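You operate a simulated robot arm through the tools that you are given. There is no shell and no other tool. Be economical: measure what you need, move in short steps, check, and stop when the job is done.

Carry out the task below with a simulated robot arm. There is one attempt and no reset: what you move stays moved.

TASK
Put the carton labelled "clips" from the desk top on the cream notepaper and the carton marked "string" in the green loan tray.

It is judged by the outcome, as a careful person would: the job done as asked, and still so three seconds after it is handed in. It fails if anything else is knocked over, pushed out of place, dropped, spilled or broken.

THE ROBOT
A 7-joint arm with a two-finger parallel gripper, fixed in place. Base frame: the origin is at the foot of the arm, x ahead of it, y to its left, z up; the work surface is at about z = 0. Lengths are in mm, angles in rad, forces in N, time in s.
With the tool pointing down near the work surface it reaches from about 240 to 620 mm from the base axis. Its first joint turns from -1.152 to 1.152 rad. Payload 2.6 kg.
Tool frame: the origin (TCP) lies between the finger pads and is the grasp point; the fingertips stand 30 mm ahead of it; z points along the fingers, y is the line along which they close. The gripper opens to 94 mm. The fingers are 28 mm wide and 10 mm thick; the gripper's body (50 by 96 mm) begins 55 mm behind the TCP.
Orientation is that of the tool frame in the base frame, as [roll, pitch, yaw] about the fixed x, y, z axes, in that order (R = Rz(yaw) Ry(pitch) Rx(roll)). With the fingers straight down and closing along the base's y, the tool's x points along the base's -x, its y along +y and its z along -z.

THE INTERFACE
- The arm moves only by the tool nudge_tool. Its argument "commands" is one flat list of numbers, 7 for each row, row after row: the shift along the base's x, y, z in mm, then the turn, a rotation vector about the base's x, y, z in degrees, then the closure in counts, from 0 (fully open) to 255 (shut). In form: [dx, dy, dz, wx, wy, wz, fingers, dx, dy, dz, wx, wy, wz, fingers, ...]. A call has 1 to 10 rows; each row shifts and turns the commanded pose from where the row before left it. A row lasts 0.2 s, in which the tool goes at most 50 mm and 0.15 rad; a call with a longer step from one row to the next is refused whole, and so is a gripper value outside its range. A pose out of reach is approached as far as the arm can. The call stops where the force on the tool passes 40 N (or 10 N more than at its start, if that is more) or the arm is blocked; 0.2 s more then pass. The fingers move at their own pace (about 72 mm/s each) and stop on an object; they squeeze with about 33 N. The grip force told is the motor's: it shows also when the fingers shut on nothing. Time passes only in rows, and 0.2 s behind the last, so rows that do not move let the fingers close. It gives the time, the measured TCP pose, the force on the tool (base axes), the opening and the grip force at its end, in the units of the frame above (readings bear some noise).
- Cameras (640 x 400 px; columns grow to the right, rows downward): "scene" is fixed at [40.8, 439.5, 554.4]; the picture's right is [-0.72, -0.69, 0.00], its down [-0.46, 0.48, -0.75] and it looks along [0.52, -0.54, -0.67] (base axes); focal length 334 px, centre (320, 200). "wrist" rides on the gripper at [-37, 0, -58] in the tool frame; the picture's right is [0.00, -1.00, 0.00], its down [0.97, 0.00, -0.24] and it looks along [0.24, 0.00, 0.97] (tool axes); focal length 218 px, centre (320, 200).
- camera(camera): a new picture of that camera. No time passes.
- measure_at(camera, pixels): for up to 12 pixels [column, row] of the newest picture of that camera ("zoom" is the newest enlarged one), the place [x, y, z] in the base frame of the surface seen there, good to about 2 mm. No time passes.
- enlarge(camera, box): a new picture of the part [left, top, right, bottom] of that camera's present view, enlarged. No time passes.
- finish_job(): hands the job in; it is judged then, once.

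Work in short steps. Measure before you move; look again where a grasp or a placing could have gone wrong, and mend it. You have 60 turns and 26 pictures in all, the two below and enlarged ones among them. Open the gripper and draw the arm clear of the work before you hand the job in, unless the task says otherwise; then end with one line.

The tools are called as a command line: name --argument value ..., lists and objects as JSON in quotes. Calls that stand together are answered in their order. nudge_tool: Moves the arm, as the interface text tells. Its arguments: {"type":"object","properties":{"commands":{"type":"array"}},"required":["commands"]} The other tools are called the same way: camera (camera) takes a picture; measure_at (camera, pixels) gives the place of the surface under pixels of a picture; enlarge (camera, box) takes an enlarged picture of a part of a camera's view; finish_job () hands the job in.

At the start:

```text
t: 0.0
tool_pos: [418.5, 87.2, 296.6]
tcp_rot: [3.14, -0.001, -3.141]
wrist_force: [-0.4, 0.3, -0.1]
width: 93.9
grasp_force: 0.1
```

scene: 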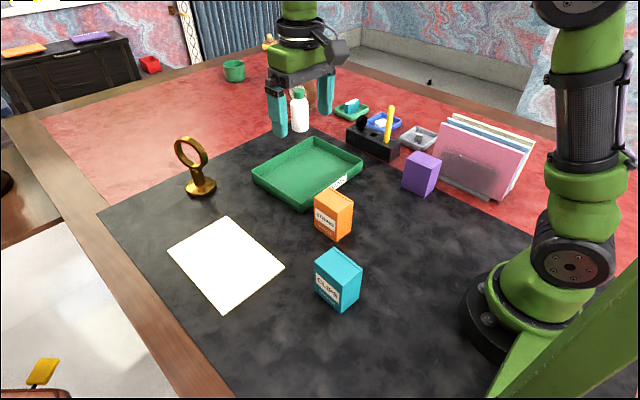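
wrist: 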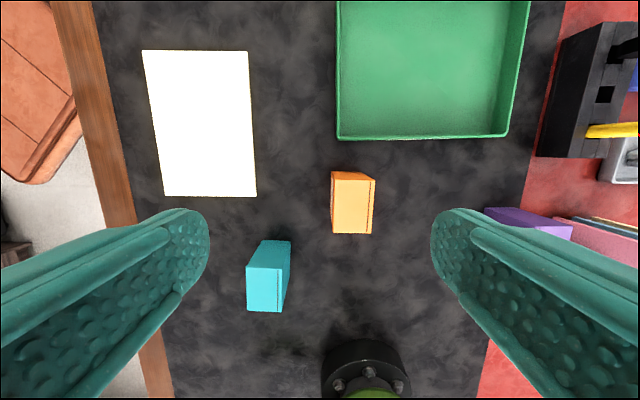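

The scene shows a teal carton "CLIPS" around (338,280) and an orange carton "STRING" around (333,215). I'll measure their corners, the paper and the tray, and zoom in to read the labels.

measure_at --camera "scene" --pixels '[[316, 262], [336, 249], [362, 267], [341, 284], [340, 308], [315, 195], [331, 189], [353, 204], [336, 212], [337, 238], [322, 292], [325, 220]]'

measure_at --camera "wrist" --pixels '[[145, 52], [247, 52], [255, 195], [166, 195], [430, 70], [345, 125], [500, 125], [350, 15], [515, 15], [338, 137], [268, 290], [352, 205]]'

enlarge --camera "scene" --box '[240, 130, 400, 330]'

```text
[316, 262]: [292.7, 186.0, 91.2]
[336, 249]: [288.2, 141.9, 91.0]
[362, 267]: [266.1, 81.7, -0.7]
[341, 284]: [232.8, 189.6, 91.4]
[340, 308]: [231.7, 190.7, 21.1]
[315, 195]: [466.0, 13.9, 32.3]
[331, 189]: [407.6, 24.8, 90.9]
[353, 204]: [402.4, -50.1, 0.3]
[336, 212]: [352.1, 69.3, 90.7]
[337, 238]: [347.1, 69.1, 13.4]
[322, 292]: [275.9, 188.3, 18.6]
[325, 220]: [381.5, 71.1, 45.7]
```

```text
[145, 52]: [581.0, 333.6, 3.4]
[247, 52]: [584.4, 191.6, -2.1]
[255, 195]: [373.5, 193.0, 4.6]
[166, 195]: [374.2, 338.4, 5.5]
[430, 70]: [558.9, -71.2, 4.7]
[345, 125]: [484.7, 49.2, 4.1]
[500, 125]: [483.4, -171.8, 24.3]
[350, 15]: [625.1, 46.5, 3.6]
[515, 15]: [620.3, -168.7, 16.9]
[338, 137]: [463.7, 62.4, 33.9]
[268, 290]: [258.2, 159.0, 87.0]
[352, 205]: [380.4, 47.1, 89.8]
```

```text
2.00 times, centred on (320, 230) of scene
```

zoom: 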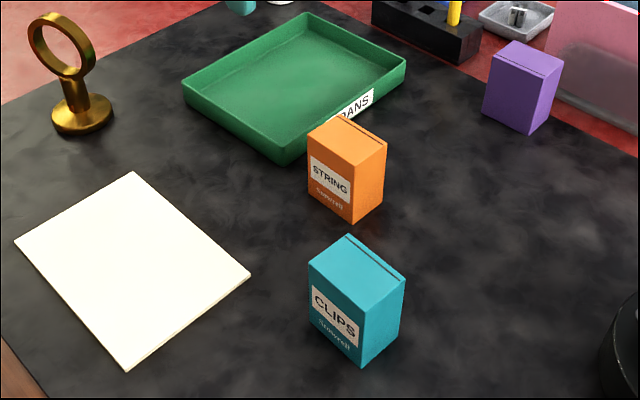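

Labels confirmed. I'll take finer top edges for both cartons, plus the paper corners, tray rim and the magnifier.

measure_at --camera "zoom" --pixels '[[311, 266], [348, 236], [402, 277], [361, 310], [311, 134], [338, 118], [383, 147], [354, 165], [68, 30], [85, 125], [283, 150], [190, 85]]'

measure_at --camera "scene" --pixels '[[170, 250], [227, 218], [283, 268], [226, 311], [200, 185], [254, 171], [308, 139], [361, 160], [300, 95], [308, 170], [340, 165], [275, 172]]'

```text
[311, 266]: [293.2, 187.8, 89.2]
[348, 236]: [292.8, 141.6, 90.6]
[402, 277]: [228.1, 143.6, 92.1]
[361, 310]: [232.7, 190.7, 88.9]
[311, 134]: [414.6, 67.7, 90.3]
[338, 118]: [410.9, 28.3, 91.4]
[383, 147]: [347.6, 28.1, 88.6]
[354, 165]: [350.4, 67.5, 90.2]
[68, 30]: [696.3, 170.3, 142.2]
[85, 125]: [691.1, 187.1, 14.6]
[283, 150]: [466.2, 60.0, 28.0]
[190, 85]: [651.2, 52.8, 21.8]
```

```text
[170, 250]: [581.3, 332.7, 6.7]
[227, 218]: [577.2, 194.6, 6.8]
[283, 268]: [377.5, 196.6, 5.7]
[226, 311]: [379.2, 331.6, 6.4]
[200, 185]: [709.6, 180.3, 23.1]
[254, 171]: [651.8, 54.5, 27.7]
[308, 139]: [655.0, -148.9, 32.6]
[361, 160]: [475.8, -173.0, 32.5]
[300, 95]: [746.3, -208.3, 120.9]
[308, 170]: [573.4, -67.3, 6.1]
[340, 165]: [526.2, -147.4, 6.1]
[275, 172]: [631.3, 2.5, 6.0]
```

Clips carton: centre (261,166), top z 91, about 47 mm wide in y, yaw about -3°. I'll move above it, turn -3°, and come partway down.

nudge_tool --commands '[-31.5, 15.8, 0, 0, 0, -1, 0, -31.5, 15.8, 0, 0, 0, -1, 0, -31.5, 15.8, 0, 0, 0, -1, 0, -31.5, 15.8, 0, 0, 0, 0, 0, -31.5, 15.6, 0, 0, 0, 0, 0, 0, 0, -40, 0, 0, 0, 0, 0, 0, -40, 0, 0, 0, 0, 0, 0, -40, 0, 0, 0, 0, 0, 0, -20, 0, 0, 0, 0, 0, 0, 0, 0, 0, 0, 0]'

camera --camera "wrist"

```text
t: 2.2
tool_pos: [260.0, 164.6, 155.1]
tcp_rot: [-3.141, 0.0, 3.089]
wrist_force: [0.1, 0.2, -0.2]
width: 94.0
grasp_force: 0.0
```

```text
22 pictures are left
```

wrist: 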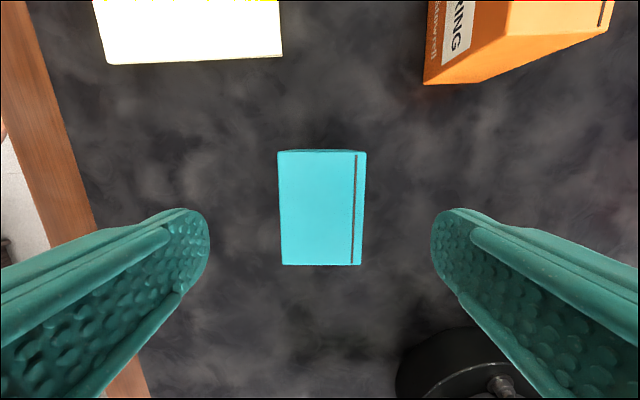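

The carton is centred and square between the fingers (278–366 px wide). I'll descend to z≈53 and close.

nudge_tool --commands '[0, 0, -35, 0, 0, 0, 0, 0, 0, -35, 0, 0, 0, 0, 0, 0, -32, 0, 0, 0, 0, 0, 0, 0, 0, 0, 0, 0, 0, 0, 0, 0, 0, 0, 255, 0, 0, 0, 0, 0, 0, 255, 0, 0, 0, 0, 0, 0, 255, 0, 0, 0, 0, 0, 0, 255]'

```text
t: 4.0
tool_pos: [260.8, 167.3, 51.8]
tcp_rot: [3.141, 0.001, 3.089]
wrist_force: [1.0, 0.3, 0.7]
width: 53.7
grasp_force: 33.2
```

Grip is 33 N at 53.7 mm. I'll lift and look.

nudge_tool --commands '[0, 0, 10, 0, 0, 0, 255, 0, 0, 20, 0, 0, 0, 255, 0, 0, 30, 0, 0, 0, 255, 0, 0, 30, 0, 0, 0, 255, 0, 0, 0, 0, 0, 0, 255]'

camera --camera "scene"

camera --camera "wrist"

```text
t: 5.2
tool_pos: [262.6, 167.3, 143.4]
tcp_rot: [-3.141, 0.001, 3.09]
wrist_force: [-0.3, 0.1, -0.7]
width: 53.7
grasp_force: 33.1
```

```text
21 pictures are left
```

scene: 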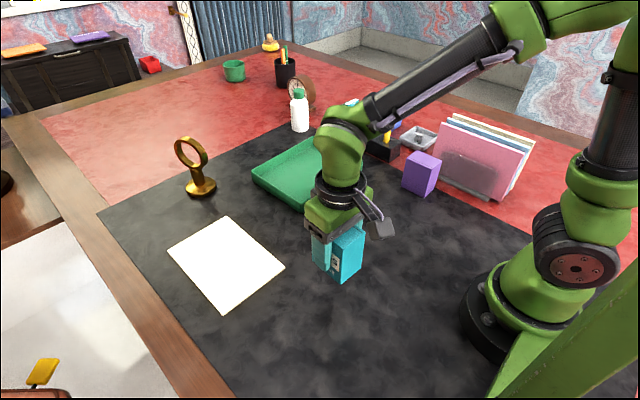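

```text
20 pictures are left
```

wrist: 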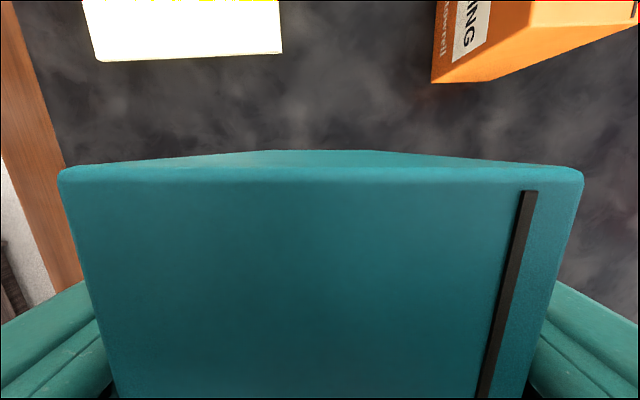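

Carton is held upright and clear. I'll carry it over the paper centre (479,264).

nudge_tool --commands '[36, 16.1, 0, 0, 0, 0, 255, 36, 16.1, 0, 0, 0, 0, 255, 36, 16.1, 0, 0, 0, 0, 255, 36, 16.1, 0, 0, 0, 0, 255, 36, 16.1, 0, 0, 0, 0, 255, 36, 16.1, 0, 0, 0, 3, 255, 0, 0, -30, 0, 0, 0, 255, 0, 0, -30, 0, 0, 0, 255, 0, 0, -14, 0, 0, 0, 255, 0, 0, 0, 0, 0, 0, 255]'

camera --camera "scene"

```text
t: 7.4
tool_pos: [476.8, 263.4, 69.6]
tcp_rot: [3.141, 0.0, 3.141]
wrist_force: [0.0, -0.3, -0.3]
width: 53.9
grasp_force: 32.8
```

```text
19 pictures are left
```

scene: 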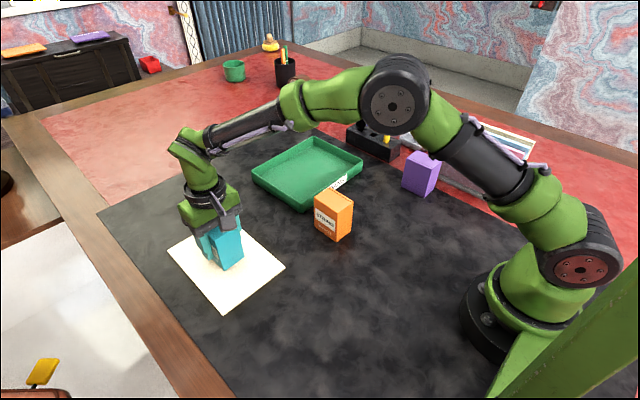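

It is above the paper centre, with roughly 13 mm to go. I'll lower it gently until contact shows.

nudge_tool --commands '[0, 0, -6, 0, 0, 0, 255, 0, 0, -4, 0, 0, 0, 255, 0, 0, -2, 0, 0, 0, 255, 0, 0, 0, 0, 0, 0, 255]'

```text
t: 8.4
tool_pos: [476.6, 262.6, 58.0]
tcp_rot: [-3.141, 0.0, 3.141]
wrist_force: [-0.1, 0.3, -0.7]
width: 53.8
grasp_force: 32.9
```

nudge_tool --commands '[0, 0, -1.5, 0, 0, 0, 255, 0, 0, -1.5, 0, 0, 0, 255, 0, 0, 0, 0, 0, 0, 255]'

```text
t: 9.2
tool_pos: [476.3, 263.5, 57.3]
tcp_rot: [3.14, 0.002, 3.141]
wrist_force: [-7.9, -1.8, 20.8]
width: 54.1
grasp_force: 33.1
```

Contact at z≈57 (20 N). I'll ease up slightly, open, and withdraw straight up.

nudge_tool --commands '[0, 0, 1.5, 0, 0, 0, 255, 0, 0, 0, 0, 0, 0, 160, 0, 0, 0, 0, 0, 0, 0, 0, 0, 0, 0, 0, 0, 0, 0, 0, 0, 0, 0, 0, 0, 0, 0, 20, 0, 0, 0, 0, 0, 0, 40, 0, 0, 0, 0, 0, 0, 40, 0, 0, 0, 0, 0, 0, 40, 0, 0, 0, 0]'

camera --camera "scene"

```text
t: 11.2
tool_pos: [476.4, 263.3, 196.0]
tcp_rot: [-3.139, 0.0, 3.141]
wrist_force: [-0.7, -0.3, 0.0]
width: 93.8
grasp_force: 0.0
```

```text
18 pictures are left
```

scene: 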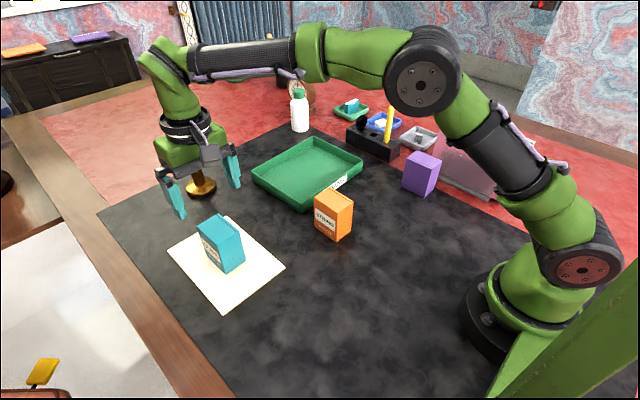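

Clips stands on the paper. Next I'll move above the string carton (381,48).

nudge_tool --commands '[-15.9, -35.9, 0, 0, 0, 0, 0, -15.9, -35.9, 0, 0, 0, 0, 0, -15.9, -35.9, 0, 0, 0, 0, 0, -15.9, -35.9, 0, 0, 0, 0, 0, -15.9, -35.9, 0, 0, 0, 0, 0, -15.9, -35.9, 0, 0, 0, 0, 0, 0, 0, -20, 0, 0, 0, 0, 0, 0, -20, 0, 0, 0, 0, 0, 0, 0, 0, 0, 0, 0]'

camera --camera "wrist"

```text
t: 13.2
tool_pos: [380.9, 45.0, 156.9]
tcp_rot: [3.141, 0.0, -3.141]
wrist_force: [-0.1, 0.0, 0.4]
width: 94.2
grasp_force: 0.0
```

```text
17 pictures are left
```

wrist: 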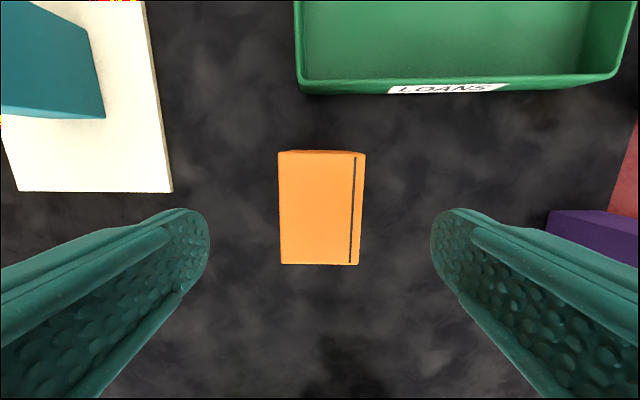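

Centred and square, with the tray edge well clear. I'll descend, close and lift.

nudge_tool --commands '[0, 1.5, -35, 0, 0, 0, 0, 0, 0, -35, 0, 0, 0, 0, 0, 0, -33, 0, 0, 0, 0, 0, 0, 0, 0, 0, 0, 0, 0, 0, 0, 0, 0, 0, 255, 0, 0, 0, 0, 0, 0, 255, 0, 0, 0, 0, 0, 0, 255, 0, 0, 0, 0, 0, 0, 255]'

nudge_tool --commands '[0, 0, 10, 0, 0, 0, 255, 0, 0, 20, 0, 0, 0, 255, 0, 0, 35, 0, 0, 0, 255, 0, 0, 40, 0, 0, 0, 255, 0, 0, 0, 0, 0, 0, 255]'

camera --camera "scene"

```text
t: 15.0
tool_pos: [383.6, 46.8, 52.2]
tcp_rot: [3.141, 0.0, 3.14]
wrist_force: [0.4, 1.1, 0.1]
width: 53.7
grasp_force: 33.2
```

```text
t: 16.2
tool_pos: [382.2, 47.8, 157.5]
tcp_rot: [-3.141, 0.0, 3.141]
wrist_force: [-0.5, 0.6, 0.3]
width: 53.8
grasp_force: 32.8
```

```text
16 pictures are left
```

scene: 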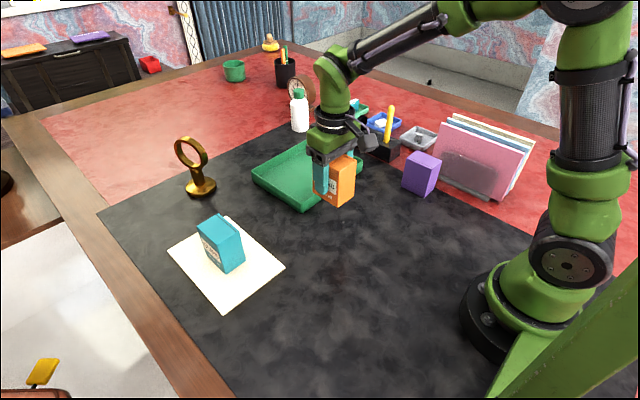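

String is held with its bottom at about z 105, clear of the tray rim at z 33. I'll carry it to the tray centre (552,-58) and lower to z≈68.

nudge_tool --commands '[34, -21.2, 0, 0, 0, 0, 255, 34, -21.2, 0, 0, 0, 0, 255, 34, -21.2, 0, 0, 0, 0, 255, 34, -21.2, 0, 0, 0, 0, 255, 34, -21.2, 0, 0, 0, 0, 255, 0, 0, 0, 0, 0, 0, 255, 0, 0, -30, 0, 0, 0, 255, 0, 0, -30, 0, 0, 0, 255, 0, 0, -28, 0, 0, 0, 255, 0, 0, 0, 0, 0, 0, 255]'

camera --camera "scene"

```text
t: 18.4
tool_pos: [550.7, -59.0, 71.0]
tcp_rot: [-3.14, 0.0, -3.141]
wrist_force: [-0.1, -0.4, -1.4]
width: 53.9
grasp_force: 33.0
```

```text
15 pictures are left
```

scene: 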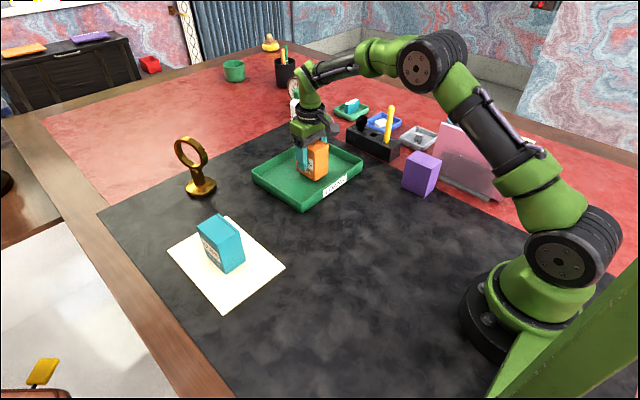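

The carton is inside the tray, above its floor. I'll lower gently to contact.

nudge_tool --commands '[0, 0, -6, 0, 0, 0, 255, 0, 0, -4, 0, 0, 0, 255, 0, 0, -2, 0, 0, 0, 255, 0, 0, 0, 0, 0, 0, 255]'

```text
t: 19.4
tool_pos: [550.5, -59.2, 58.2]
tcp_rot: [3.141, 0.0, 3.141]
wrist_force: [0.3, 0.1, -0.9]
width: 53.8
grasp_force: 32.7
```

nudge_tool --commands '[0, 0, -1.5, 0, 0, 0, 255, 0, 0, -1, 0, 0, 0, 255, 0, 0, 0, 0, 0, 0, 255]'

```text
t: 20.2
tool_pos: [550.8, -58.3, 57.6]
tcp_rot: [-3.141, 0.001, -3.141]
wrist_force: [-0.9, -2.1, 10.2]
width: 53.9
grasp_force: 32.8
```

Contact at z≈57.5 (10 N). I'll ease off, release, and withdraw upward.

nudge_tool --commands '[0, 0, 0.7, 0, 0, 0, 255, 0, 0, 0, 0, 0, 0, 160, 0, 0, 0, 0, 0, 0, 0, 0, 0, 0, 0, 0, 0, 0, 0, 0, 0, 0, 0, 0, 0, 0, 0, 20, 0, 0, 0, 0, 0, 0, 40, 0, 0, 0, 0, 0, 0, 40, 0, 0, 0, 0, 0, 0, 40, 0, 0, 0, 0]'

nudge_tool --commands '[-40, 10, 10, 0, 0, 0, 0, -40, 10, 10, 0, 0, 0, 0, -40, 10, 10, 0, 0, 0, 0, -40, 10, 10, 0, 0, 0, 0, 0, 0, 0, 0, 0, 0, 0]'

camera --camera "scene"

camera --camera "wrist"

```text
t: 22.2
tool_pos: [550.0, -57.3, 196.9]
tcp_rot: [-3.141, -0.001, -3.141]
wrist_force: [-0.3, 0.3, 0.6]
width: 94.1
grasp_force: 0.0
```

```text
t: 23.4
tool_pos: [390.3, -16.1, 236.4]
tcp_rot: [-3.14, 0.0, -3.141]
wrist_force: [-0.9, 0.0, -0.7]
width: 93.7
grasp_force: 0.0
```

```text
14 pictures are left
```

scene: 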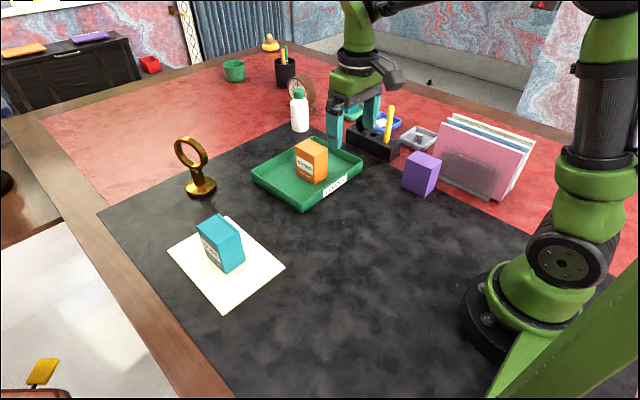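

```text
13 pictures are left
```

wrist: 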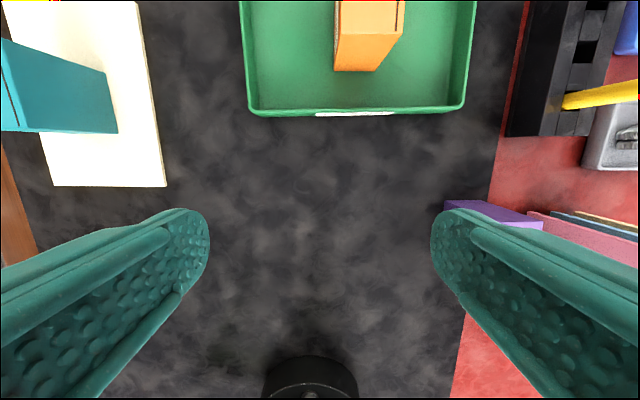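

Both cartons stand upright where they were asked for, nothing else has moved, and the arm is clear with the gripper open. I'm handing the job in.

finish_job

```text
The job is handed in.
```

The "clips" carton is standing on the cream notepaper and the "string" carton is standing in the green loan tray; nothing else was disturbed.
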